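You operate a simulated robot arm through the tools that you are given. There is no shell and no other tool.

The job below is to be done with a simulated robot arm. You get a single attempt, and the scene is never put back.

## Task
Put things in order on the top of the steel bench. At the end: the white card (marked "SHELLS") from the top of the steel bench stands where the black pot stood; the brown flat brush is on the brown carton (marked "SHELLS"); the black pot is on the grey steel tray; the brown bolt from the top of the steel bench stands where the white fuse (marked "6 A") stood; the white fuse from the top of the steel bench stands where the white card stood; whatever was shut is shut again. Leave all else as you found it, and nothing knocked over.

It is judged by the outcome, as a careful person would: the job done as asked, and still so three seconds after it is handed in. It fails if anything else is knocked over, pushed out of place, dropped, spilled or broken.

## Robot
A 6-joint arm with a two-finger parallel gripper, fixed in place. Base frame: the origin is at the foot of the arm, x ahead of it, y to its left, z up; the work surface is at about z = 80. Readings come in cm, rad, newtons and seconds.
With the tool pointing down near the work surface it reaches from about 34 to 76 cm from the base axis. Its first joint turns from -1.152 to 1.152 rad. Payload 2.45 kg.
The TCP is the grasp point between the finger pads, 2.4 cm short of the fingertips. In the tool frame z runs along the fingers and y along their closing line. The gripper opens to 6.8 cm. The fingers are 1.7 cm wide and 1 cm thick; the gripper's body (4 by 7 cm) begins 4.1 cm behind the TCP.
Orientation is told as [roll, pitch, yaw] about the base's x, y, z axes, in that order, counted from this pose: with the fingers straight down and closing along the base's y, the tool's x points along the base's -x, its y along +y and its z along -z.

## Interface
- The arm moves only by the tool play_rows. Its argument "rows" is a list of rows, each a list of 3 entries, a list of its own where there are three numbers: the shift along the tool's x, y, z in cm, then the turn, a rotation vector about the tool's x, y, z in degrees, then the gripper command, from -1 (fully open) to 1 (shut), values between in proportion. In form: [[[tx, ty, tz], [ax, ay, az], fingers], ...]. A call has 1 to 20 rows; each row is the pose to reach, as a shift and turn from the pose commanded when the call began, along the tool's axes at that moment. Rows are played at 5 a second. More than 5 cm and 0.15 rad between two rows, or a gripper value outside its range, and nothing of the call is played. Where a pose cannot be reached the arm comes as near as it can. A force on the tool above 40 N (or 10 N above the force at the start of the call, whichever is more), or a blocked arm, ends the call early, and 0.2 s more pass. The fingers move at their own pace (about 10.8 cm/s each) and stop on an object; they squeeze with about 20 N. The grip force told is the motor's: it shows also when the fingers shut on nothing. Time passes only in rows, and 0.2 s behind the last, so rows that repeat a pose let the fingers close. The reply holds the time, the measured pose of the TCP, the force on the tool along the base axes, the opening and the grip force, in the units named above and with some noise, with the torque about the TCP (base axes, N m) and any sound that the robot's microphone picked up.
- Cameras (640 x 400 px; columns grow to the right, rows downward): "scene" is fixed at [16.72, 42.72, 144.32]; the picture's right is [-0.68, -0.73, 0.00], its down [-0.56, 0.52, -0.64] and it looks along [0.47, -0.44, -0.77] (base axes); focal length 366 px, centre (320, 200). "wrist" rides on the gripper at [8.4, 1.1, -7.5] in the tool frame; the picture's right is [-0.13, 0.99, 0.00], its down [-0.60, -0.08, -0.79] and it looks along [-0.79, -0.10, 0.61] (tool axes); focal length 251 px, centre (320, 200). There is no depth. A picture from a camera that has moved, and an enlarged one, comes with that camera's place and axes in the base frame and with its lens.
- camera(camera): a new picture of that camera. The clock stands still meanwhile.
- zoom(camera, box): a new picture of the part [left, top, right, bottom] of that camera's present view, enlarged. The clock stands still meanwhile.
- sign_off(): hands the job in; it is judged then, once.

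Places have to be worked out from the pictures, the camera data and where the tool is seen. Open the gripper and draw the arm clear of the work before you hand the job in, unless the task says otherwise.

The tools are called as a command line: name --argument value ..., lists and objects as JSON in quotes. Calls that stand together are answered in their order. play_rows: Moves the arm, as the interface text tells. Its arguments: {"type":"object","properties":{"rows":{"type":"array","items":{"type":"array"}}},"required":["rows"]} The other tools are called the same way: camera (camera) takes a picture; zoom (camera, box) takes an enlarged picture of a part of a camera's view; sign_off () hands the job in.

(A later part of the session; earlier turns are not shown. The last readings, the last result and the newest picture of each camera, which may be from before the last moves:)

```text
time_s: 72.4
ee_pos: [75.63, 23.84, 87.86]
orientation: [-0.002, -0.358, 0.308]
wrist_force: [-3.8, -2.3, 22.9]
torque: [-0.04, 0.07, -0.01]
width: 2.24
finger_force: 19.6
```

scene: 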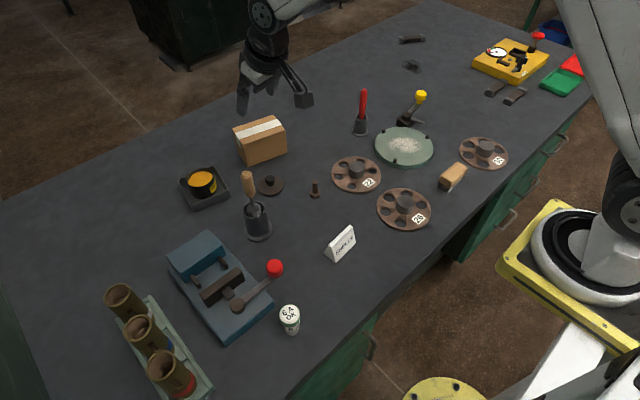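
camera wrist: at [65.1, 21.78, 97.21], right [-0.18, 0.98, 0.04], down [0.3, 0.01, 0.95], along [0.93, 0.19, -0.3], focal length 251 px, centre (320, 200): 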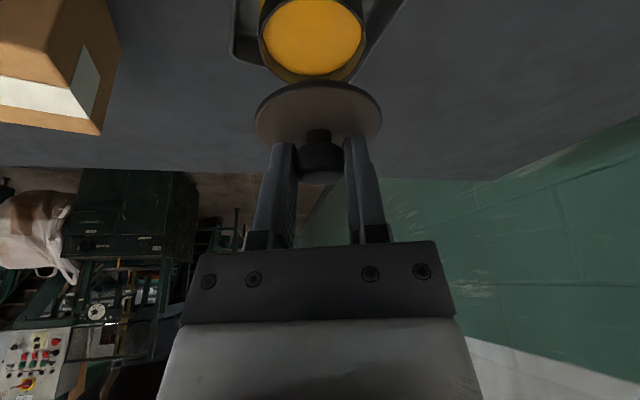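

zoom --camera "wrist" --box '[260, 60, 400, 160]'

zoom --camera "scene" --box '[185, 150, 235, 200]'

```text
4.00 times, centred on (330, 110) of wrist
camera zoom: at [65.24, 21.79, 92.08], right [-0.18, 0.98, 0.04], down [0.3, 0.01, 0.95], along [0.94, 0.19, -0.3], focal length 1006 px, centre (280, 560)
```

zoom: 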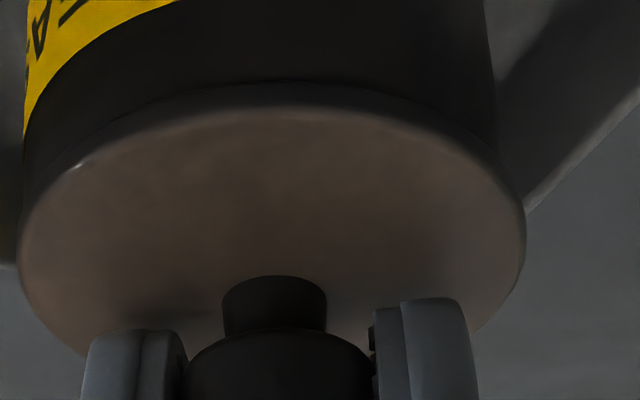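

```text
8.00 times, centred on (210, 175) of scene
camera zoom: at [16.66, 42.69, 144.34], right [-0.68, -0.73, 0.0], down [-0.56, 0.52, -0.64], along [0.47, -0.44, -0.77], focal length 2932 px, centre (1200, 400)
```

zoom: 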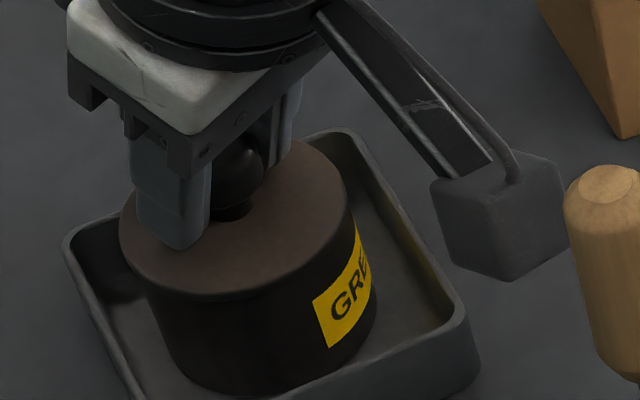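

The lid looks seated but not clicked. I press a little more, watching the force.

play_rows --rows '[[[0.02, 0, 0.05], [0, 0, 0], 1], [[0.03, 0, 0.09], [0, 0, 0], 1], [[0.03, 0, 0.09], [0, 0, 0], 1]]'

```text
time_s: 73.2
ee_pos: [75.64, 24.03, 87.89]
orientation: [-0.001, -0.357, 0.308]
wrist_force: [-1.7, -2.3, 24.3]
torque: [-0.03, 0.01, -0.02]
width: 2.24
finger_force: 20.3
```

Force stopped rising near 24 N, so the grip is slipping rather than the lid clicking. From the picture the pot body lies ≈1.5–2 mm further out than the lid; I relieve the pressure and look again.

play_rows --rows '[[[-0.05, 0, -0.14], [0, 0, 0], 1], [[-0.12, 0, -0.33], [0, 0, 0], 1], [[-0.16, 0, -0.42], [0, 0, 0], 1], [[-0.16, 0, -0.42], [0, 0, 0], 1]]'

zoom --camera "wrist" --box '[220, 0, 420, 200]'

zoom --camera "scene" --box '[185, 150, 235, 200]'

```text
time_s: 74.2
ee_pos: [75.42, 23.96, 87.99]
orientation: [-0.001, -0.349, 0.308]
wrist_force: [2.3, 0.5, 5.8]
torque: [0.09, -0.27, 0.02]
width: 2.24
finger_force: 20.3
```

```text
2.00 times, centred on (320, 100) of wrist
camera zoom: at [65.11, 21.78, 92.18], right [-0.18, 0.98, 0.04], down [0.31, 0.02, 0.95], along [0.93, 0.19, -0.3], focal length 503 px, centre (320, 400)
```

zoom: 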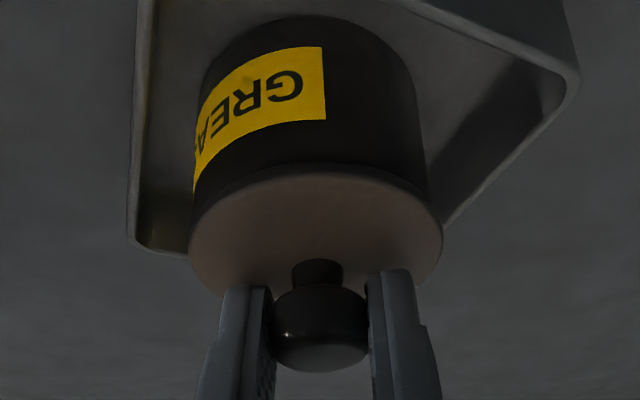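

```text
8.00 times, centred on (210, 175) of scene
camera zoom: at [16.71, 42.71, 144.32], right [-0.68, -0.73, 0.0], down [-0.56, 0.52, -0.64], along [0.47, -0.44, -0.77], focal length 2932 px, centre (1200, 400)
```

zoom: 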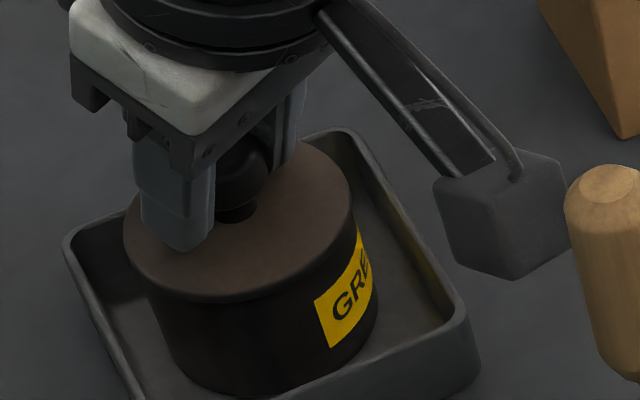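

The lid is loaded unevenly. I lift it about 5 mm clear of the rim to re-centre it.

play_rows --rows '[[[-0.07, 0, -0.19], [0, 0, 0], 1], [[-0.14, 0, -0.38], [0, 0, 0], 1], [[-0.24, 0, -0.66], [0, 0, 0], 1], [[-0.34, 0, -0.94], [0, 0, 0], 1], [[-0.34, 0, -0.94], [0, 0, 0], 1]]'

zoom --camera "wrist" --box '[220, 0, 420, 200]'

zoom --camera "scene" --box '[185, 150, 235, 200]'

```text
time_s: 75.4
ee_pos: [75.54, 23.89, 88.98]
orientation: [-0.002, -0.351, 0.309]
wrist_force: [0.3, -0.2, -0.4]
torque: [0.02, 0.04, 0.0]
width: 2.25
finger_force: 20.3
```

```text
2.00 times, centred on (320, 100) of wrist
camera zoom: at [65.17, 21.75, 93.23], right [-0.18, 0.98, 0.04], down [0.3, 0.02, 0.95], along [0.93, 0.19, -0.3], focal length 503 px, centre (320, 400)
```

zoom: 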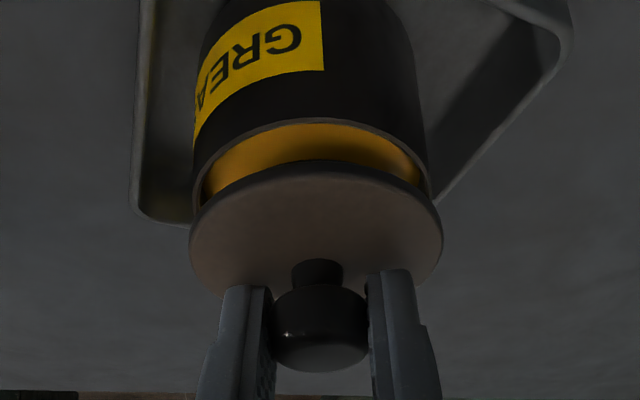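

```text
8.00 times, centred on (210, 175) of scene
camera zoom: at [16.72, 42.72, 144.32], right [-0.68, -0.73, 0.0], down [-0.56, 0.52, -0.64], along [0.47, -0.44, -0.77], focal length 2932 px, centre (1200, 400)
```

zoom: 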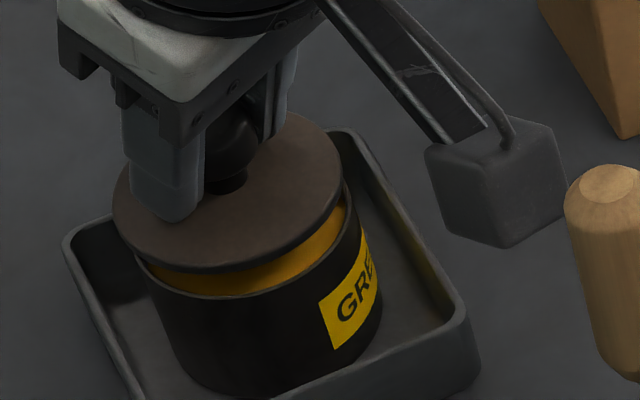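

I zoom in for precise edges of lid and rim in both cameras before correcting.

zoom --camera "wrist" --box '[305, 40, 395, 130]'

zoom --camera "wrist" --box '[245, 40, 335, 130]'

zoom --camera "scene" --box '[190, 158, 230, 183]'

```text
4.44 times, centred on (350, 85) of wrist
camera zoom: at [65.17, 21.75, 93.23], right [-0.18, 0.98, 0.04], down [0.3, 0.02, 0.95], along [0.93, 0.19, -0.3], focal length 1118 px, centre (187, 711)
```

zoom: 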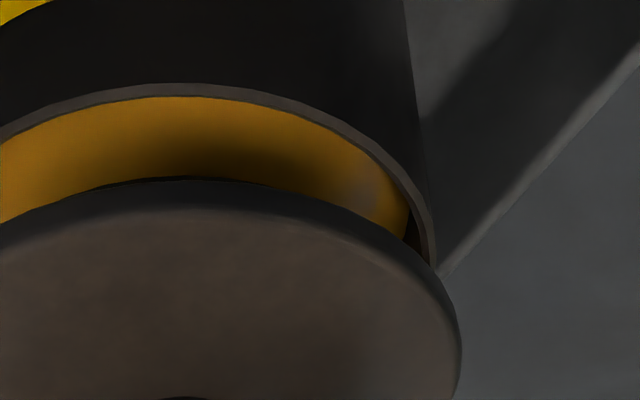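

```text
4.44 times, centred on (290, 85) of wrist
camera zoom: at [65.17, 21.75, 93.23], right [-0.18, 0.98, 0.04], down [0.3, 0.02, 0.95], along [0.93, 0.19, -0.3], focal length 1118 px, centre (453, 711)
```

zoom: 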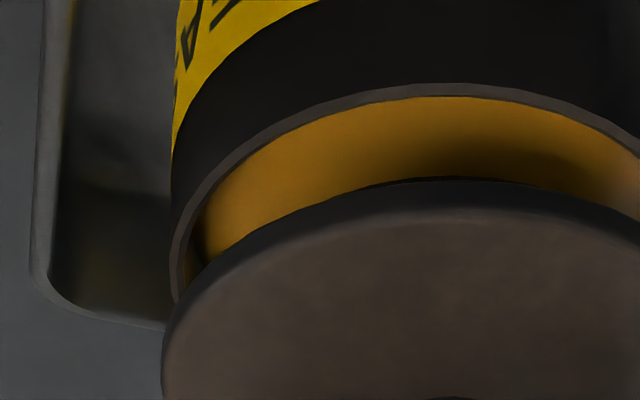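

```text
16.00 times, centred on (210, 170) of scene
camera zoom: at [16.72, 42.72, 144.32], right [-0.68, -0.73, 0.0], down [-0.56, 0.52, -0.64], along [0.47, -0.44, -0.77], focal length 5864 px, centre (2080, 672)
```

zoom: 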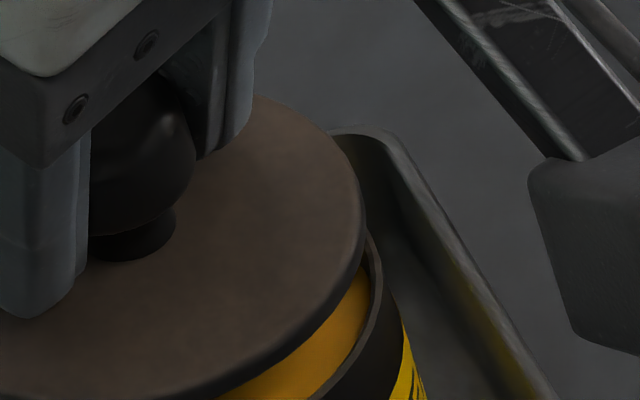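

My measurements put the lid about 2 mm too far outward relative to the rim. I shift inward 2 mm, lower to just above the seat and look again.

play_rows --rows '[[[0.19, 0, -0.07], [0, 0, 0], 1], [[0.33, 0, 0.31], [0, 0, 0], 1], [[0.43, 0, 0.59], [0, 0, 0], 1], [[0.43, 0, 0.59], [0, 0, 0], 1]]'

zoom --camera "wrist" --box '[220, 0, 420, 200]'

zoom --camera "scene" --box '[185, 150, 235, 200]'

```text
time_s: 76.4
ee_pos: [75.4, 23.81, 88.29]
orientation: [-0.002, -0.351, 0.307]
wrist_force: [-0.4, -0.2, -0.1]
torque: [0.01, 0.01, -0.01]
width: 2.25
finger_force: 20.2
```

```text
2.00 times, centred on (320, 100) of wrist
camera zoom: at [65.01, 21.72, 92.5], right [-0.18, 0.98, 0.04], down [0.3, 0.01, 0.95], along [0.93, 0.19, -0.3], focal length 503 px, centre (320, 400)
```

zoom: 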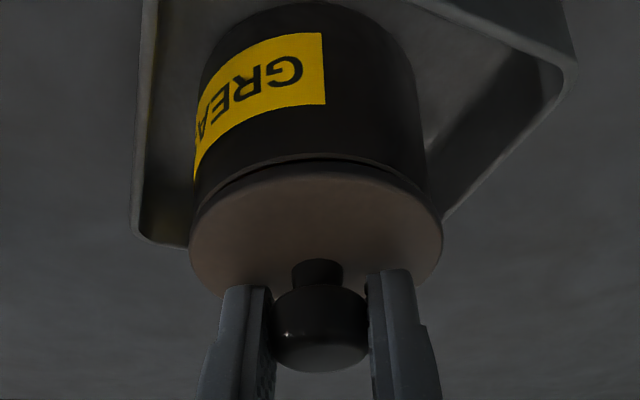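

```text
8.00 times, centred on (210, 175) of scene
camera zoom: at [16.72, 42.72, 144.32], right [-0.68, -0.73, 0.0], down [-0.56, 0.52, -0.64], along [0.47, -0.44, -0.77], focal length 2932 px, centre (1200, 400)
```

zoom: 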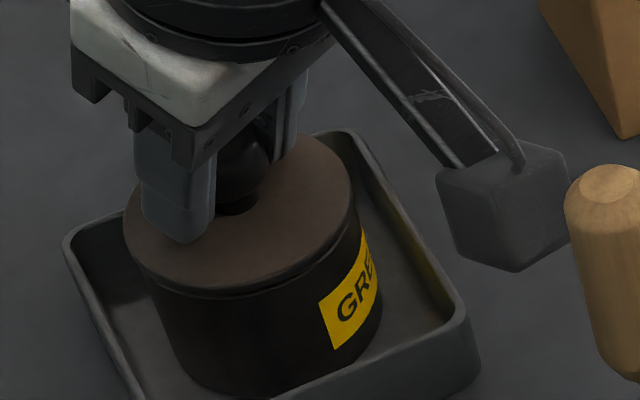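

Lid and body now look concentric. I lower and press in small steps.

play_rows --rows '[[[0.05, 0, 0.14], [0, 0, 0], 1], [[0.09, 0, 0.23], [0, 0, 0], 1], [[0.12, 0, 0.33], [0, 0, 0], 1], [[0.12, 0, 0.33], [0, 0, 0], 1]]'

```text
time_s: 77.4
ee_pos: [75.3, 23.81, 88.01]
orientation: [-0.001, -0.352, 0.308]
wrist_force: [-0.1, 0.0, -0.4]
torque: [-0.01, -0.01, -0.01]
width: 2.23
finger_force: 19.7
```

play_rows --rows '[[[0.03, 0, 0.09], [0, 0, 0], 1], [[0.07, 0, 0.19], [0, 0, 0], 1], [[0.07, 0, 0.19], [0, 0, 0], 1]]'

```text
time_s: 78.2
ee_pos: [75.39, 23.82, 87.88]
orientation: [-0.003, -0.354, 0.308]
wrist_force: [-2.6, -1.4, 9.0]
torque: [-0.01, 0.07, 0.01]
width: 2.24
finger_force: 20.0
```

Contact is cleaner now (little torque). I press another millimetre.

play_rows --rows '[[[0.02, 0, 0.05], [0, 0, 0], 1], [[0.04, 0, 0.1], [0, 0, 0], 1], [[0.04, 0, 0.1], [0, 0, 0], 1]]'

```text
time_s: 79.0
ee_pos: [75.42, 23.79, 88.02]
orientation: [-0.001, -0.356, 0.308]
wrist_force: [-6.1, -1.6, 21.2]
torque: [-0.06, 0.21, -0.02]
width: 2.22
finger_force: 19.6
```

play_rows --rows '[[[0.03, 0, 0.09], [0, 0, 0], 1], [[0.05, 0, 0.14], [0, 0, 0], 1], [[0.05, 0, 0.14], [0, 0, 0], 1]]'

zoom --camera "wrist" --box '[220, 0, 420, 200]'

zoom --camera "scene" --box '[185, 150, 235, 200]'

```text
time_s: 79.8
ee_pos: [75.5, 23.87, 87.96]
orientation: [-0.001, -0.358, 0.305]
wrist_force: [-3.3, -0.5, 23.6]
torque: [0.01, -0.07, -0.01]
width: 2.25
finger_force: 20.0
```

```text
2.00 times, centred on (320, 100) of wrist
camera zoom: at [65.13, 21.73, 92.01], right [-0.18, 0.98, 0.04], down [0.3, 0.01, 0.95], along [0.94, 0.19, -0.29], focal length 503 px, centre (320, 400)
```

zoom: 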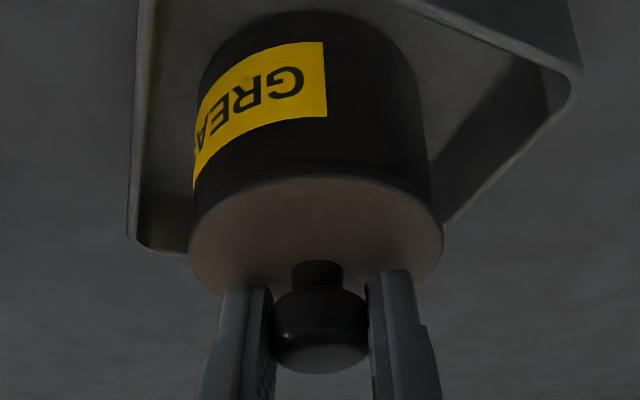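

```text
8.00 times, centred on (210, 175) of scene
camera zoom: at [16.65, 42.7, 144.34], right [-0.68, -0.73, 0.0], down [-0.56, 0.52, -0.64], along [0.47, -0.44, -0.77], focal length 2932 px, centre (1200, 400)
```

zoom: 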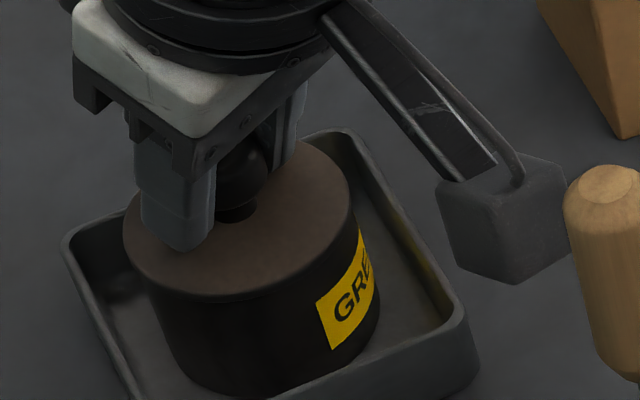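

zoom --camera "wrist" --box '[305, 50, 395, 140]'

zoom --camera "wrist" --box '[245, 50, 335, 140]'

zoom --camera "scene" --box '[196, 162, 236, 187]'

zoom --camera "scene" --box '[185, 172, 225, 197]'

```text
4.44 times, centred on (350, 95) of wrist
camera zoom: at [65.13, 21.73, 92.01], right [-0.18, 0.98, 0.04], down [0.3, 0.01, 0.95], along [0.94, 0.19, -0.29], focal length 1118 px, centre (187, 667)
```

zoom: 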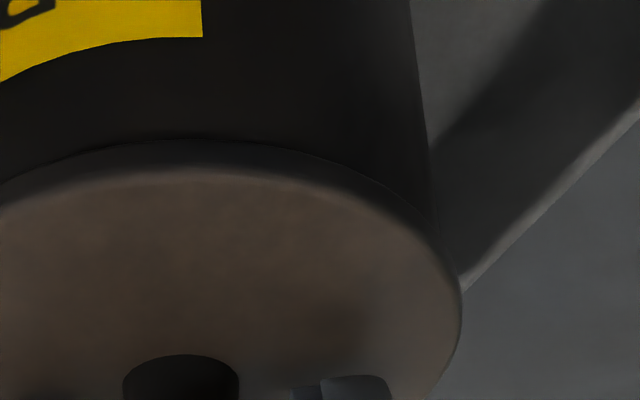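

```text
4.44 times, centred on (290, 95) of wrist
camera zoom: at [65.13, 21.73, 92.01], right [-0.18, 0.98, 0.04], down [0.3, 0.01, 0.95], along [0.94, 0.19, -0.29], focal length 1118 px, centre (453, 667)
```

zoom: 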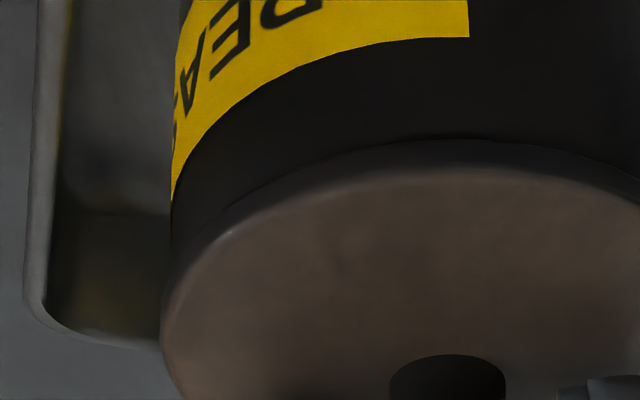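

```text
16.00 times, centred on (216, 174) of scene
camera zoom: at [16.65, 42.7, 144.34], right [-0.68, -0.73, 0.0], down [-0.56, 0.52, -0.64], along [0.47, -0.44, -0.77], focal length 5864 px, centre (1984, 608)
```

zoom: 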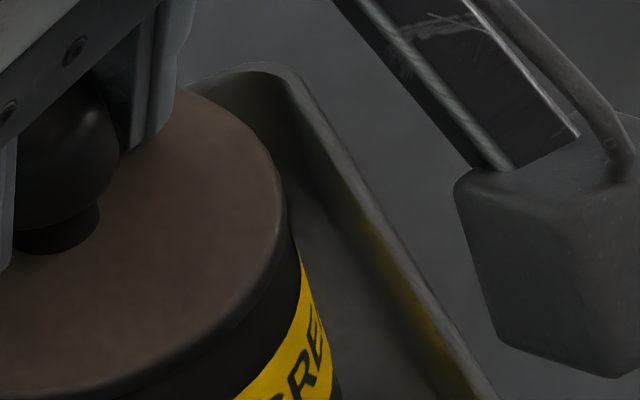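

```text
16.00 times, centred on (205, 184) of scene
camera zoom: at [16.65, 42.7, 144.34], right [-0.68, -0.73, 0.0], down [-0.56, 0.52, -0.64], along [0.47, -0.44, -0.77], focal length 5864 px, centre (2160, 448)
```

zoom: 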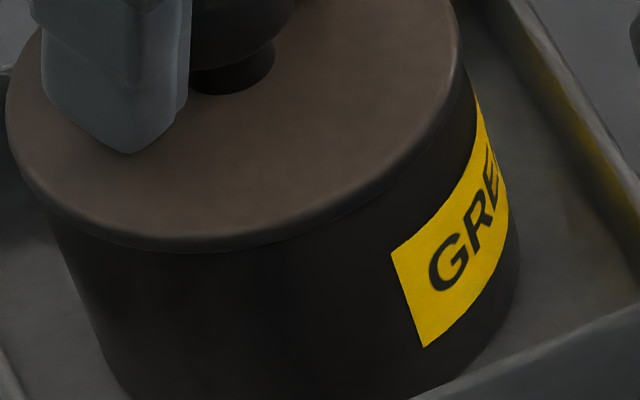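

The lid sits about 1 mm off toward the far-left side relative to the body. I relieve the pressure, nudge it 1 mm inward and 0.6 mm sideways, and press again.

play_rows --rows '[[[-0.07, 0, -0.19], [0, 0, 0], 1], [[-0.14, 0, -0.38], [0, 0, 0], 1], [[-0.05, -0.06, -0.41], [0, 0, 0], 1], [[0.0, -0.06, -0.27], [0, 0, 0], 1], [[0.05, -0.06, -0.13], [0, 0, 0], 1], [[0.09, -0.06, -0.04], [0, 0, 0], 1], [[0.09, -0.06, -0.04], [0, 0, 0], 1]]'

```text
time_s: 81.4
ee_pos: [75.28, 23.75, 87.85]
orientation: [-0.001, -0.355, 0.308]
wrist_force: [-6.4, -1.3, 25.2]
torque: [0.0, -0.02, -0.01]
width: 2.24
finger_force: 20.1
```

Still no click at 25 N, so holding the knob may be keeping the lid slightly cocked. I ease off, let go of the knob so the lid can settle freely, and look.

play_rows --rows '[[[-0.05, 0, -0.14], [0, 0, 0], 1], [[-0.1, 0, -0.26], [0, 0, 0], 1], [[-0.1, 0, -0.26], [0, 0, 0], 0.25], [[-0.1, 0, -0.26], [0, 0, 0], 0.1], [[-0.1, 0, -0.26], [0, 0, 0], -0.4], [[-0.1, 0, -0.26], [0, 0, 0], -0.4]]'

zoom --camera "wrist" --box '[220, 0, 420, 200]'

zoom --camera "scene" --box '[185, 150, 235, 200]'

```text
time_s: 82.8
ee_pos: [75.27, 23.66, 87.78]
orientation: [-0.002, -0.352, 0.305]
wrist_force: [0.4, -1.7, 10.9]
torque: [-0.03, 0.05, -0.03]
width: 4.21
finger_force: 0.0
```

```text
2.00 times, centred on (320, 100) of wrist
camera zoom: at [64.89, 21.57, 91.98], right [-0.18, 0.98, 0.04], down [0.3, 0.02, 0.95], along [0.93, 0.19, -0.3], focal length 503 px, centre (320, 400)
```

zoom: 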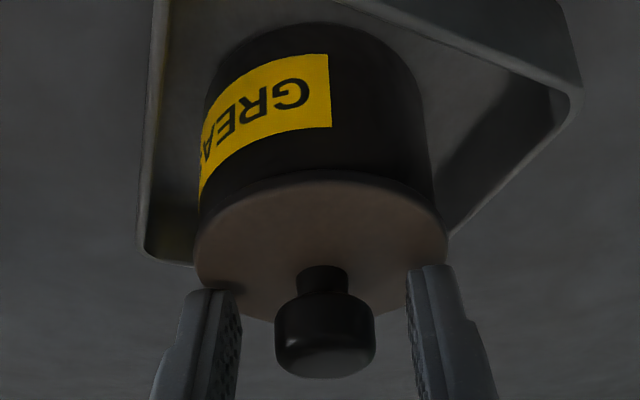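

```text
8.00 times, centred on (210, 175) of scene
camera zoom: at [16.7, 42.7, 144.33], right [-0.68, -0.73, 0.0], down [-0.56, 0.52, -0.64], along [0.47, -0.44, -0.77], focal length 2932 px, centre (1200, 400)
```

zoom: 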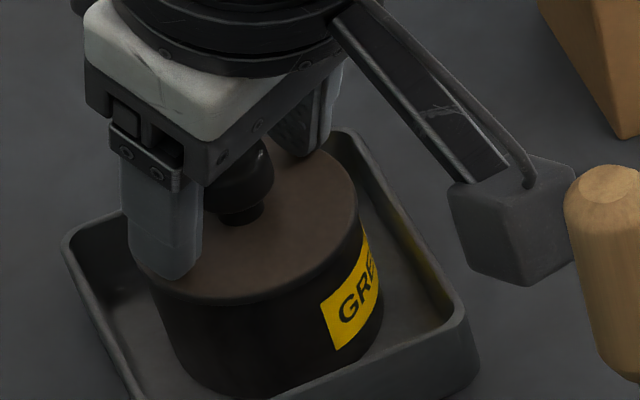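

The reading shows the fingertips themselves resting on the lid (11 N), pressing off-centre on its near side. I lift slightly, shift 5.5 mm outward so the tips straddle the knob at the lid's centre line, and press there.

play_rows --rows '[[[-0.1, 0, -0.28], [0, 0, 0], -0.4], [[-0.17, 0, -0.47], [0, 0, 0], -0.2], [[-0.43, 0, -0.38], [0, 0, 0], -0.1], [[-0.68, 0, -0.28], [0, 0, 0], -0.1], [[-0.68, 0, -0.28], [0, 0, 0], -0.1]]'

zoom --camera "wrist" --box '[220, 0, 420, 200]'

zoom --camera "scene" --box '[185, 150, 235, 200]'

```text
time_s: 84.0
ee_pos: [75.7, 23.94, 88.13]
orientation: [-0.002, -0.35, 0.307]
wrist_force: [-0.4, -0.1, 0.9]
torque: [0.0, 0.0, 0.0]
width: 3.74
finger_force: 0.0
heard: snap
```

```text
2.00 times, centred on (320, 100) of wrist
camera zoom: at [65.42, 21.79, 92.47], right [-0.18, 0.98, 0.04], down [0.3, 0.02, 0.95], along [0.93, 0.19, -0.3], focal length 503 px, centre (320, 400)
```

zoom: 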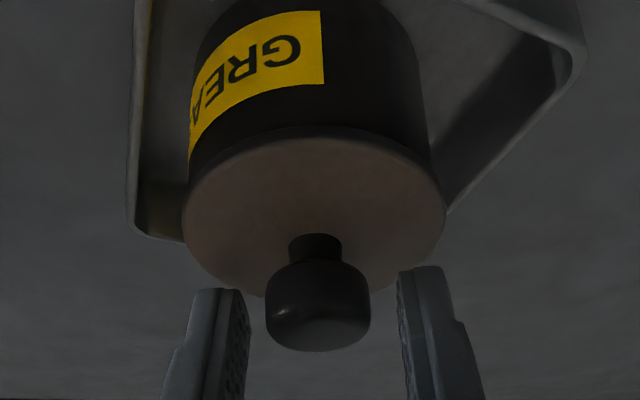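

```text
8.00 times, centred on (210, 175) of scene
camera zoom: at [16.72, 42.72, 144.32], right [-0.68, -0.73, 0.0], down [-0.56, 0.52, -0.64], along [0.47, -0.44, -0.77], focal length 2932 px, centre (1200, 400)
```

zoom: 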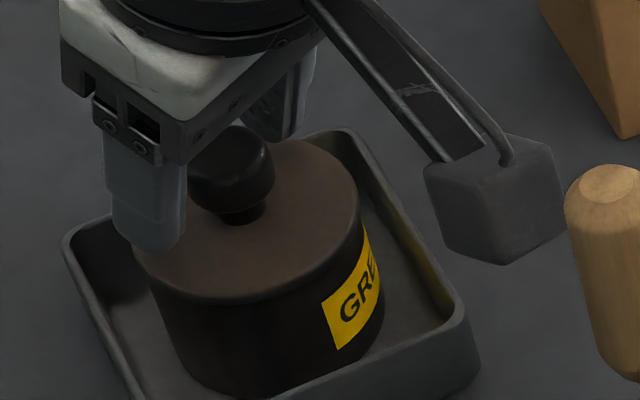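

A snap was heard as the load came off-centre pressure — likely the lid clicking home. I press once more, centred, to confirm it is seated.

play_rows --rows '[[[0.05, 0, 0.14], [0, 0, 0], -0.1], [[0.1, 0, 0.28], [0, 0, 0], -0.1], [[0.14, 0, 0.38], [0, 0, 0], -0.1], [[0.14, 0, 0.38], [0, 0, 0], -0.1]]'

```text
time_s: 85.0
ee_pos: [75.71, 23.86, 87.83]
orientation: [-0.002, -0.351, 0.306]
wrist_force: [0.1, -0.5, 0.1]
torque: [-0.02, 0.0, 0.01]
width: 3.73
finger_force: 0.0
```

play_rows --rows '[[[0.07, 0, 0.19], [0, 0, 0], -0.1], [[0.1, 0, 0.28], [0, 0, 0], -0.1], [[0.1, 0, 0.28], [0, 0, 0], -0.1]]'

zoom --camera "wrist" --box '[220, 0, 420, 200]'

```text
time_s: 85.8
ee_pos: [75.82, 23.96, 87.84]
orientation: [-0.002, -0.354, 0.307]
wrist_force: [-4.2, -1.1, 12.4]
torque: [-0.04, 0.07, -0.02]
width: 3.74
finger_force: 0.0
```

```text
2.00 times, centred on (320, 100) of wrist
camera zoom: at [65.48, 21.85, 91.94], right [-0.18, 0.98, 0.04], down [0.3, 0.01, 0.95], along [0.94, 0.19, -0.3], focal length 503 px, centre (320, 400)
```

zoom: 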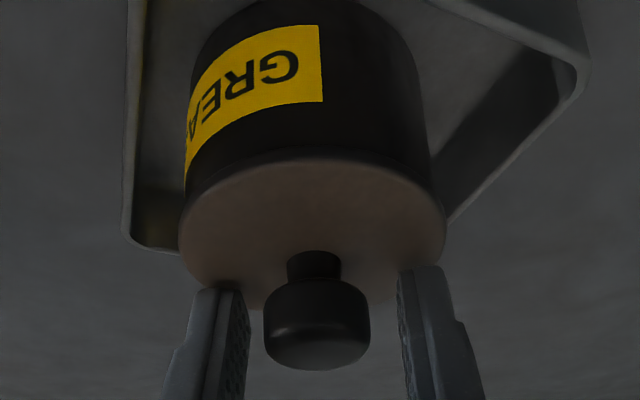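

play_rows --rows '[[[0.04, 0, 0.1], [0, 0, 0], -0.1], [[0.07, 0, 0.19], [0, 0, 0], -0.1], [[0.07, 0, 0.19], [0, 0, 0], -0.1]]'

zoom --camera "wrist" --box '[245, 50, 335, 140]'

zoom --camera "wrist" --box '[305, 50, 395, 140]'

zoom --camera "scene" --box '[185, 172, 225, 197]'

```text
time_s: 86.6
ee_pos: [75.86, 23.88, 87.72]
orientation: [-0.001, -0.356, 0.308]
wrist_force: [-5.1, -2.3, 24.8]
torque: [0.02, 0.1, 0.01]
width: 3.75
finger_force: 0.0
```

```text
4.44 times, centred on (290, 95) of wrist
camera zoom: at [65.51, 21.86, 91.87], right [-0.18, 0.98, 0.04], down [0.3, 0.01, 0.95], along [0.94, 0.19, -0.29], focal length 1118 px, centre (453, 667)
```

zoom: 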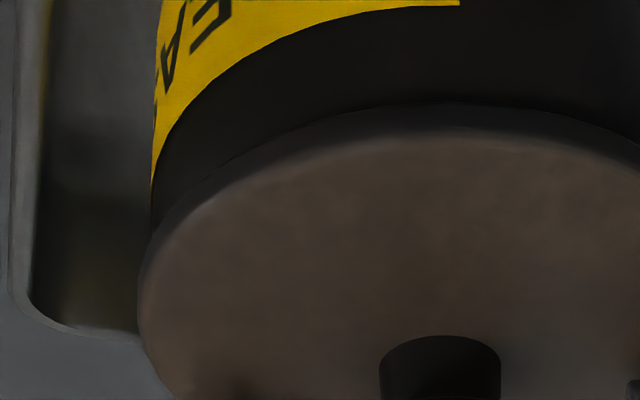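

```text
4.44 times, centred on (350, 95) of wrist
camera zoom: at [65.51, 21.86, 91.87], right [-0.18, 0.98, 0.04], down [0.3, 0.01, 0.95], along [0.94, 0.19, -0.29], focal length 1118 px, centre (187, 667)
```

zoom: 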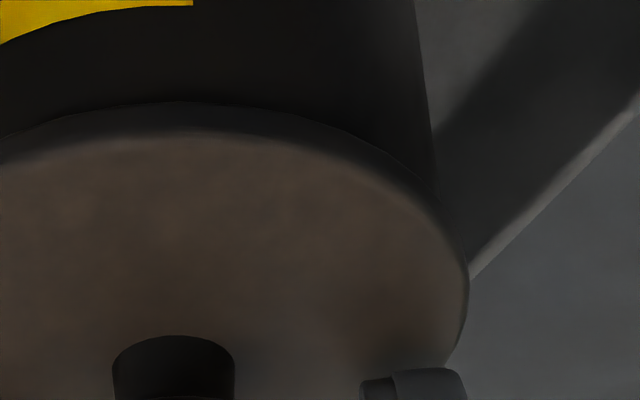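

```text
16.00 times, centred on (205, 184) of scene
camera zoom: at [16.65, 42.69, 144.34], right [-0.68, -0.73, 0.0], down [-0.56, 0.52, -0.64], along [0.47, -0.44, -0.77], focal length 5864 px, centre (2160, 448)
```

zoom: 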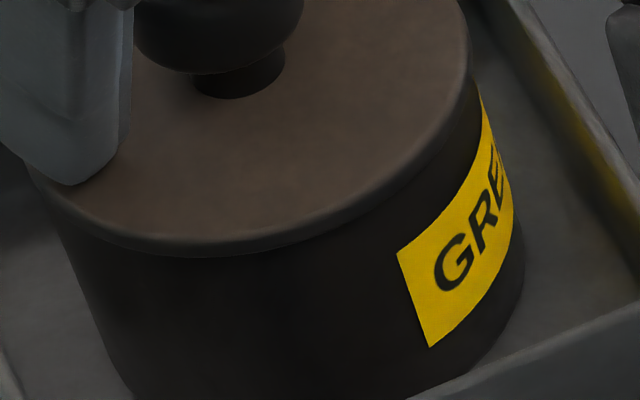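

The centred press (25 N) gives no further click, which fits a lid already latched. I back off to the same relative viewpoint as my original "shut" picture to compare the two.

play_rows --rows '[[[-0.1, 0, -0.28], [0, 0, 0], -0.4], [[-0.17, 0, -0.47], [0, 0, 0], -1], [[0.2, -0.17, -0.61], [0, 0, 0], -1], [[0.2, -0.17, -0.61], [0, 0, 0], -1]]'

zoom --camera "wrist" --box '[220, 0, 420, 200]'

zoom --camera "wrist" --box '[360, 50, 400, 130]'

zoom --camera "wrist" --box '[300, 60, 400, 122]'

```text
time_s: 87.6
ee_pos: [75.37, 23.61, 87.9]
orientation: [-0.001, -0.351, 0.306]
wrist_force: [1.5, 1.3, 6.9]
torque: [0.21, -0.01, -0.11]
width: 6.8
finger_force: 0.1
```

```text
2.00 times, centred on (320, 100) of wrist
camera zoom: at [65.11, 21.51, 92.02], right [-0.18, 0.98, 0.04], down [0.3, 0.02, 0.95], along [0.93, 0.19, -0.3], focal length 503 px, centre (320, 400)
```

zoom: 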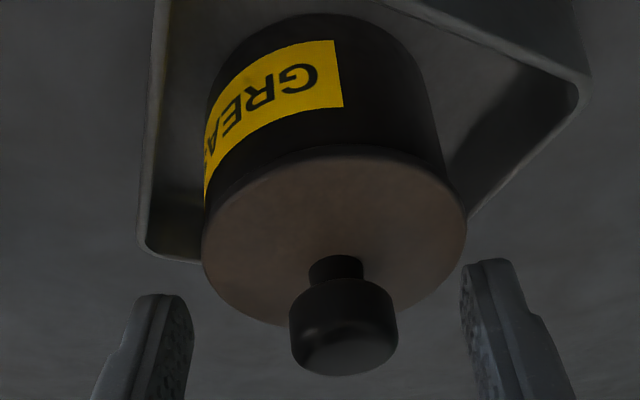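

```text
5.00 times, centred on (380, 90) of wrist
camera zoom: at [65.11, 21.51, 92.02], right [-0.18, 0.98, 0.04], down [0.3, 0.02, 0.95], along [0.93, 0.19, -0.3], focal length 1257 px, centre (20, 750)
```

zoom: 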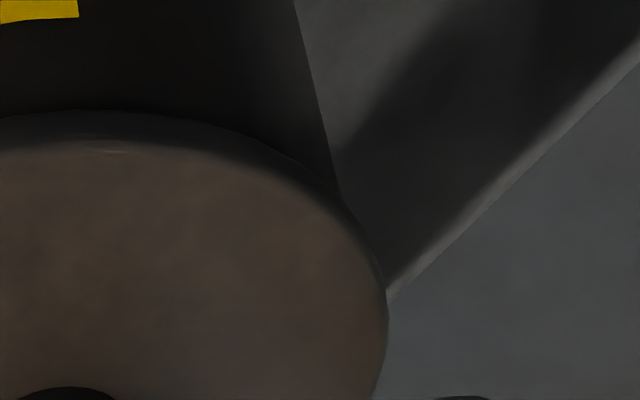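

```text
6.40 times, centred on (350, 91) of wrist
camera zoom: at [65.11, 21.51, 92.02], right [-0.18, 0.98, 0.04], down [0.3, 0.02, 0.95], along [0.93, 0.19, -0.3], focal length 1609 px, centre (128, 898)
```

zoom: 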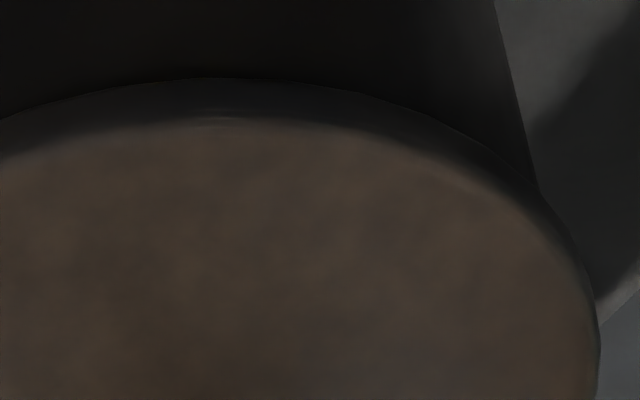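

The right fingertip was still resting on the lid's edge (7 N) and nudged the pot a few mm inside the tray. I rise straight up and inspect.

play_rows --rows '[[[-0.1, 0, -0.28], [0, 0, 0], -1], [[-0.35, 0, -0.94], [0, 0, 0], -1], [[-1.03, 0, -2.82], [0, 0, 0], -1], [[-2.07, 0, -5.63], [0, 0, 0], -1], [[-2.07, 0, -5.63], [0, 0, 0], -1]]'

zoom --camera "wrist" --box '[200, 0, 480, 175]'

zoom --camera "scene" --box '[175, 150, 240, 215]'

```text
time_s: 88.8
ee_pos: [75.44, 23.74, 93.89]
orientation: [-0.001, -0.351, 0.308]
wrist_force: [-0.1, 0.0, 0.6]
torque: [0.01, -0.02, 0.07]
width: 6.76
finger_force: 0.0
```

```text
2.29 times, centred on (340, 88) of wrist
camera zoom: at [65.09, 21.58, 98.1], right [-0.18, 0.98, 0.04], down [0.3, 0.02, 0.95], along [0.93, 0.19, -0.3], focal length 575 px, centre (274, 457)
```

zoom: 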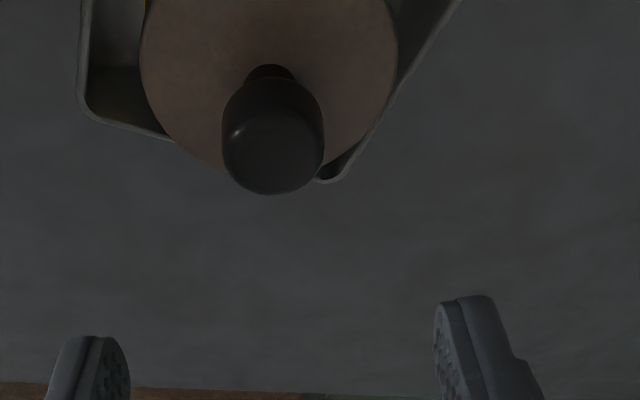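

```text
6.15 times, centred on (208, 182) of scene
camera zoom: at [16.72, 42.72, 144.32], right [-0.68, -0.73, 0.0], down [-0.56, 0.52, -0.64], along [0.47, -0.44, -0.77], focal length 2256 px, centre (1012, 308)
```

zoom: 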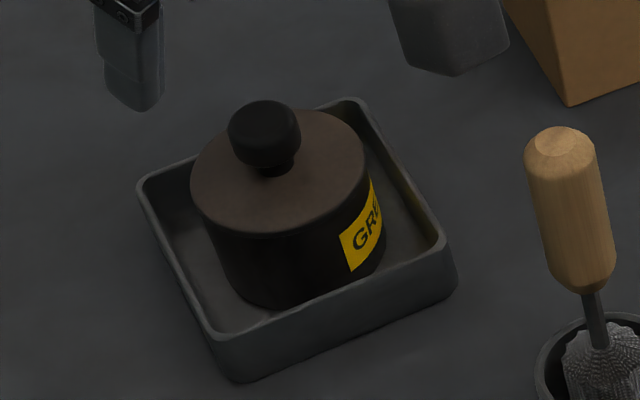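

The pot stands level in the tray with its lid on; snap count (open, shut, open, shut) and the flange thickness match the shut state. Now I rise, straighten the tool and go to look at the white card near (43.5, 12).

play_rows --rows '[[[-1.3, 0, -3.55], [0, 0, 0], -1], [[-2.6, 0, -7.09], [0, 0, 0], -1], [[-3.89, 0, -10.64], [0, 0, 0], -1], [[-5.19, 0, -14.18], [0, 0, 0], -1], [[-1.51, 0.02, -15.53], [0.31, 1.99, 1.74], -1], [[2.17, 0.04, -16.87], [0.62, 3.99, 3.48], -1], [[5.85, 0.06, -18.22], [0.93, 5.98, 5.23], -1], [[9.53, 0.08, -19.57], [1.24, 7.98, 6.97], -1], [[13.21, 0.1, -20.92], [1.55, 9.97, 8.71], -1], [[16.89, 0.11, -22.26], [1.85, 11.96, 10.45], -1], [[20.57, 0.13, -23.61], [2.16, 13.96, 12.19], -1], [[24.25, 0.15, -24.96], [2.47, 15.95, 13.94], -1], [[27.93, 0.17, -26.3], [2.78, 17.95, 15.68], -1], [[31.61, 0.19, -27.65], [3.09, 19.94, 17.42], -1], [[32.87, 0.19, -24.21], [3.09, 19.94, 17.42], -1], [[34.13, 0.19, -20.76], [3.09, 19.94, 17.42], -1], [[35.39, 0.19, -17.32], [3.09, 19.94, 17.42], -1], [[35.39, 0.19, -17.32], [3.09, 19.94, 17.42], -1]]'

camera --camera "wrist"

camera --camera "scene"

```text
time_s: 92.6
ee_pos: [37.93, 11.87, 97.82]
orientation: [-0.002, 0.0, -0.001]
wrist_force: [-0.5, 0.1, -0.4]
torque: [0.01, 0.01, 0.02]
width: 6.8
finger_force: 0.1
```

```text
taken
camera wrist: at [29.54, 13.1, 105.47], right [0.13, 0.99, 0.0], down [0.6, -0.08, 0.79], along [0.79, -0.1, -0.61], focal length 251 px, centre (320, 200)
```

wrist: 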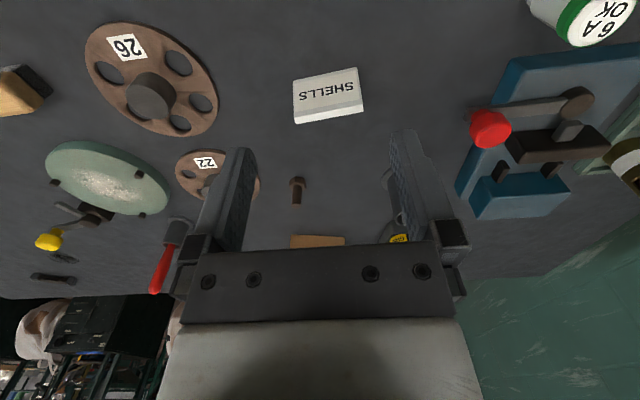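

```text
taken
```

scene: 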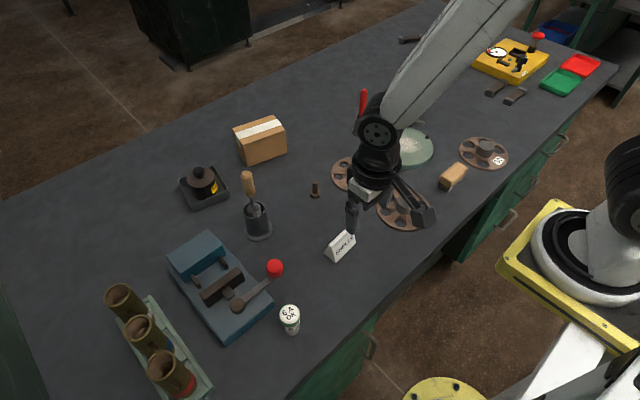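

zoom --camera "wrist" --box '[270, 50, 390, 140]'

zoom --camera "scene" --box '[310, 220, 370, 270]'

zoom --camera "wrist" --box '[400, 0, 640, 240]'

```text
4.44 times, centred on (330, 95) of wrist
camera zoom: at [29.54, 13.1, 105.47], right [0.13, 0.99, 0.0], down [0.6, -0.08, 0.79], along [0.79, -0.1, -0.61], focal length 1118 px, centre (276, 667)
```

zoom: 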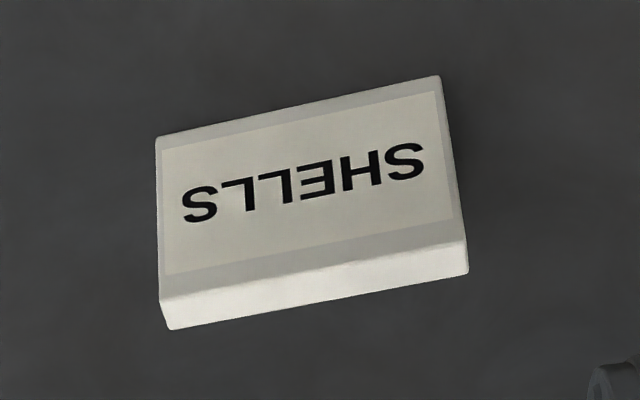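

```text
8.00 times, centred on (340, 245) of scene
camera zoom: at [16.72, 42.72, 144.32], right [-0.68, -0.73, 0.0], down [-0.56, 0.52, -0.64], along [0.47, -0.44, -0.77], focal length 2932 px, centre (160, -160)
```

zoom: 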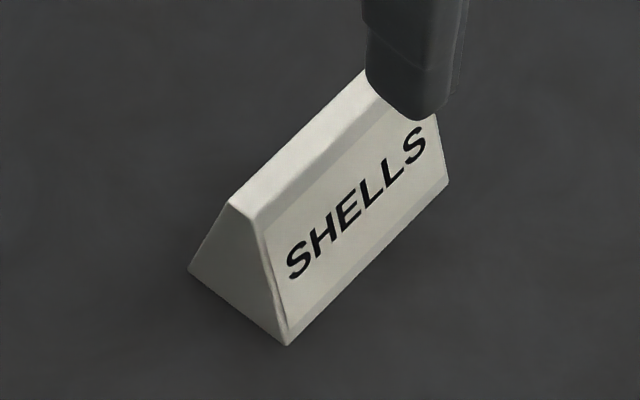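

```text
1.67 times, centred on (520, 120) of wrist
camera zoom: at [29.54, 13.1, 105.47], right [0.13, 0.99, 0.0], down [0.6, -0.08, 0.79], along [0.79, -0.1, -0.61], focal length 419 px, centre (-13, 333)
```

zoom: 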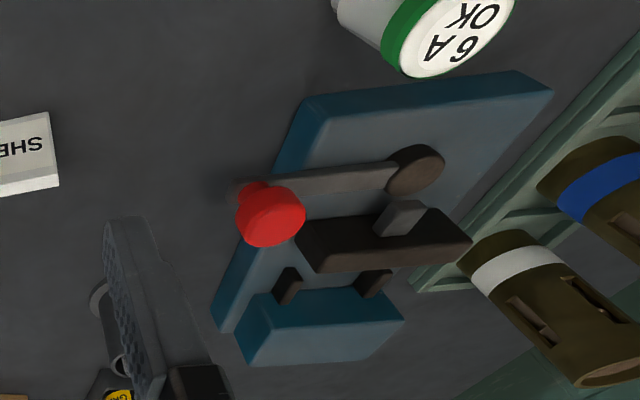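

The card is a wedge ≈6.45 × 3.3 cm, ≈3.8 cm high, centre ≈(43.67, 12.0), turned ≈+5°; its upright ends fit just inside the 6.8 cm opening. I move above it with matching yaw to refine.

play_rows --rows '[[[-1.91, 0.04, 2.8], [0, 0, -1.7], -1], [[-3.83, 0.09, 5.6], [0, 0, -3.4], -1], [[-5.74, 0.13, 8.3], [0, 0, -5.1], -1], [[-5.74, 0.13, 8.3], [0, 0, -5.1], -1]]'

camera --camera "wrist"

zoom --camera "scene" --box '[300, 200, 380, 280]'

```text
time_s: 93.6
ee_pos: [43.79, 11.88, 89.6]
orientation: [-0.001, -0.001, 0.089]
wrist_force: [0.2, 0.0, -0.9]
torque: [0.0, 0.03, -0.02]
width: 6.83
finger_force: 0.0
```

```text
taken
camera wrist: at [35.32, 12.38, 97.16], right [0.04, 1.0, 0.0], down [0.61, -0.02, 0.79], along [0.79, -0.03, -0.61], focal length 251 px, centre (320, 200)
```

wrist: 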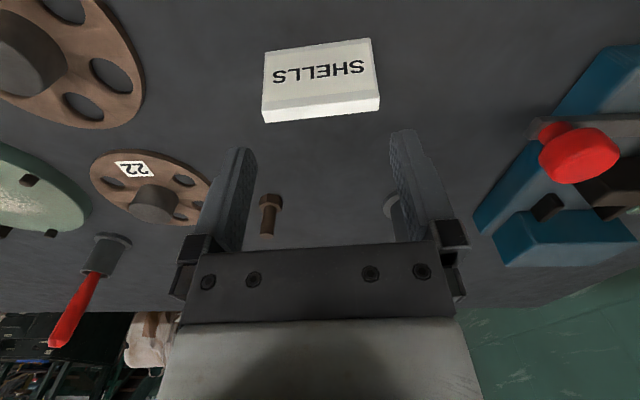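

```text
5.00 times, centred on (340, 240) of scene
camera zoom: at [16.72, 42.72, 144.32], right [-0.68, -0.73, 0.0], down [-0.56, 0.52, -0.64], along [0.47, -0.44, -0.77], focal length 1833 px, centre (220, 0)
```

zoom: 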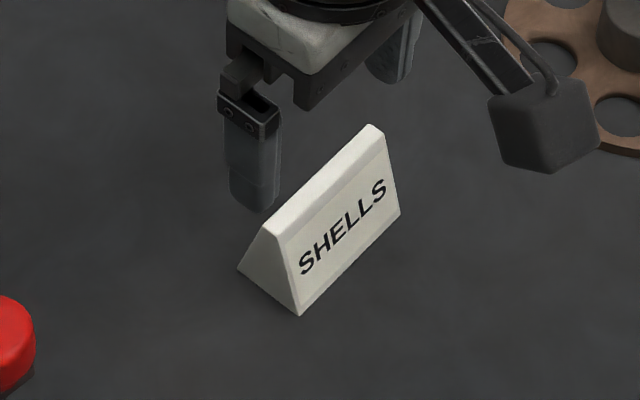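

zoom --camera "wrist" --box '[250, 20, 400, 140]'

```text
3.33 times, centred on (325, 80) of wrist
camera zoom: at [35.32, 12.38, 97.16], right [0.04, 1.0, 0.0], down [0.61, -0.02, 0.79], along [0.79, -0.03, -0.61], focal length 838 px, centre (303, 600)
```

zoom: 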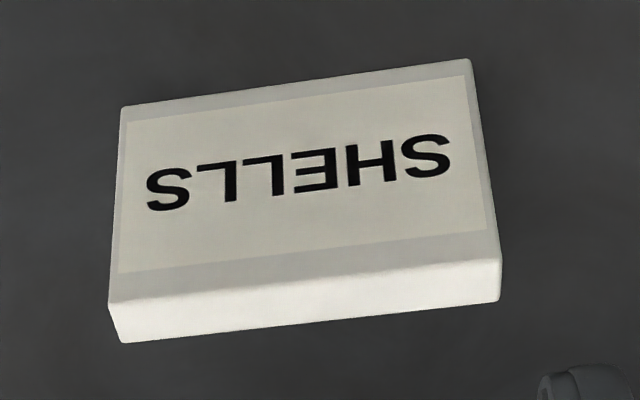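

In the tool frame the card centre is at x=+0.33, y=+0.06 with its length ≈6.5 cm. I correct position and yaw and come down to just above its top for a last check.

play_rows --rows '[[[0.33, 0.06, 1.0], [0, 0, 0.7], -1], [[0.33, 0.06, 2.2], [0, 0, 0.7], -1], [[0.33, 0.06, 2.2], [0, 0, 0.7], -1]]'

camera --camera "wrist"

zoom --camera "wrist" --box '[220, 30, 420, 170]'

zoom --camera "scene" --box '[310, 200, 380, 270]'

```text
time_s: 94.4
ee_pos: [43.52, 11.99, 87.48]
orientation: [0.0, -0.001, 0.075]
wrist_force: [-0.3, 0.5, 0.2]
torque: [0.0, 0.0, -0.02]
width: 6.78
finger_force: 0.2
```

```text
taken
camera wrist: at [34.97, 12.54, 95.02], right [0.05, 1.0, 0.0], down [0.61, -0.03, 0.79], along [0.79, -0.04, -0.61], focal length 251 px, centre (320, 200)
```

wrist: 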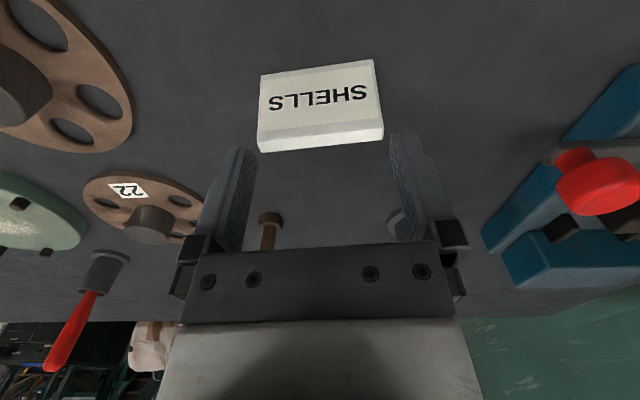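

```text
2.86 times, centred on (320, 100) of wrist
camera zoom: at [34.97, 12.54, 95.02], right [0.05, 1.0, 0.0], down [0.61, -0.03, 0.79], along [0.79, -0.04, -0.61], focal length 718 px, centre (320, 486)
```

zoom: 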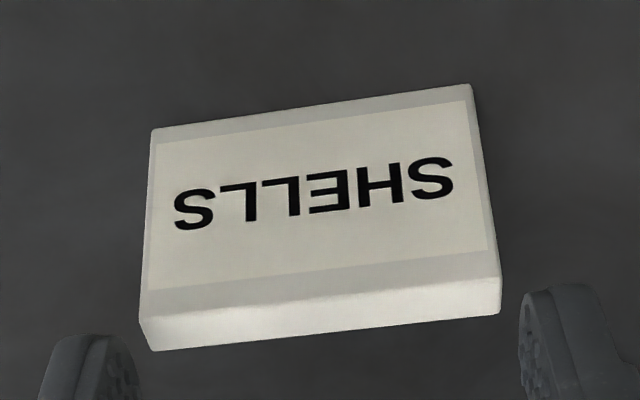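

```text
5.71 times, centred on (345, 235) of scene
camera zoom: at [16.72, 42.72, 144.32], right [-0.68, -0.73, 0.0], down [-0.56, 0.52, -0.64], along [0.47, -0.44, -0.77], focal length 2094 px, centre (177, 0)
```

zoom: 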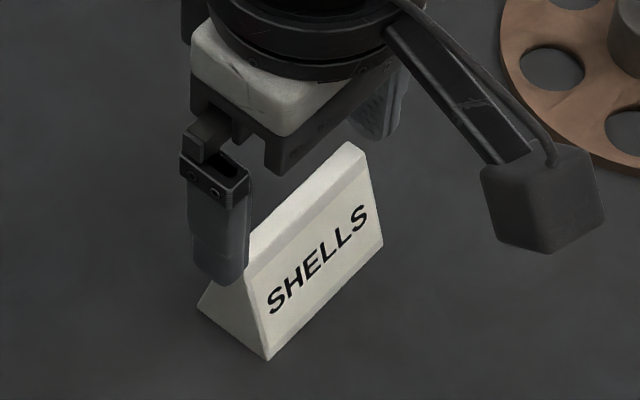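

The card is centred between the fingers within ≈0.3 mm. I descend gently around its ends, watching the force.

play_rows --rows '[[[0, -0.03, 0.5], [0, 0, -0.3], -1], [[0, -0.03, 1.0], [0, 0, -0.3], -1], [[0, -0.03, 1.5], [0, 0, -0.3], -1], [[0, -0.03, 1.5], [0, 0, -0.3], -1]]'

zoom --camera "wrist" --box '[220, 30, 420, 170]'

zoom --camera "scene" --box '[310, 200, 380, 270]'

```text
time_s: 95.4
ee_pos: [43.49, 11.89, 85.9]
orientation: [-0.002, -0.002, 0.082]
wrist_force: [0.0, 0.8, 0.8]
torque: [0.02, 0.02, -0.02]
width: 6.78
finger_force: 0.1
```

```text
2.86 times, centred on (320, 100) of wrist
camera zoom: at [34.98, 12.49, 93.51], right [0.05, 1.0, 0.0], down [0.61, -0.03, 0.79], along [0.79, -0.04, -0.61], focal length 718 px, centre (320, 486)
```

zoom: 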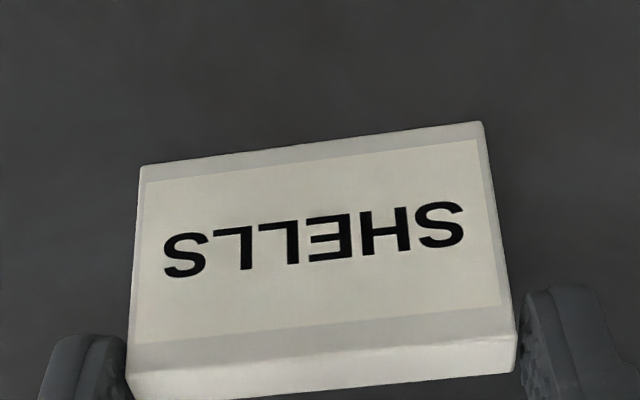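

```text
5.71 times, centred on (345, 235) of scene
camera zoom: at [16.72, 42.72, 144.32], right [-0.68, -0.73, 0.0], down [-0.56, 0.52, -0.64], along [0.47, -0.44, -0.77], focal length 2094 px, centre (177, 0)
```

zoom: 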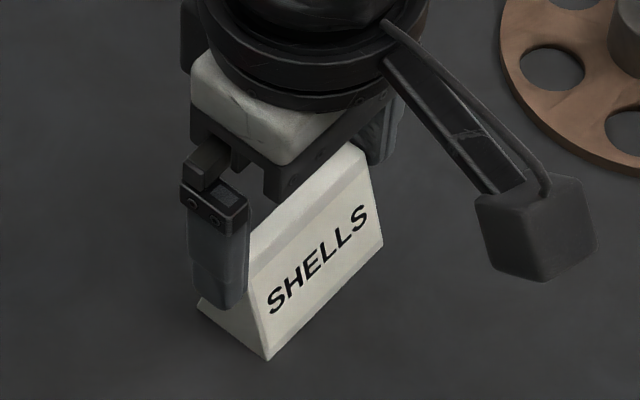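

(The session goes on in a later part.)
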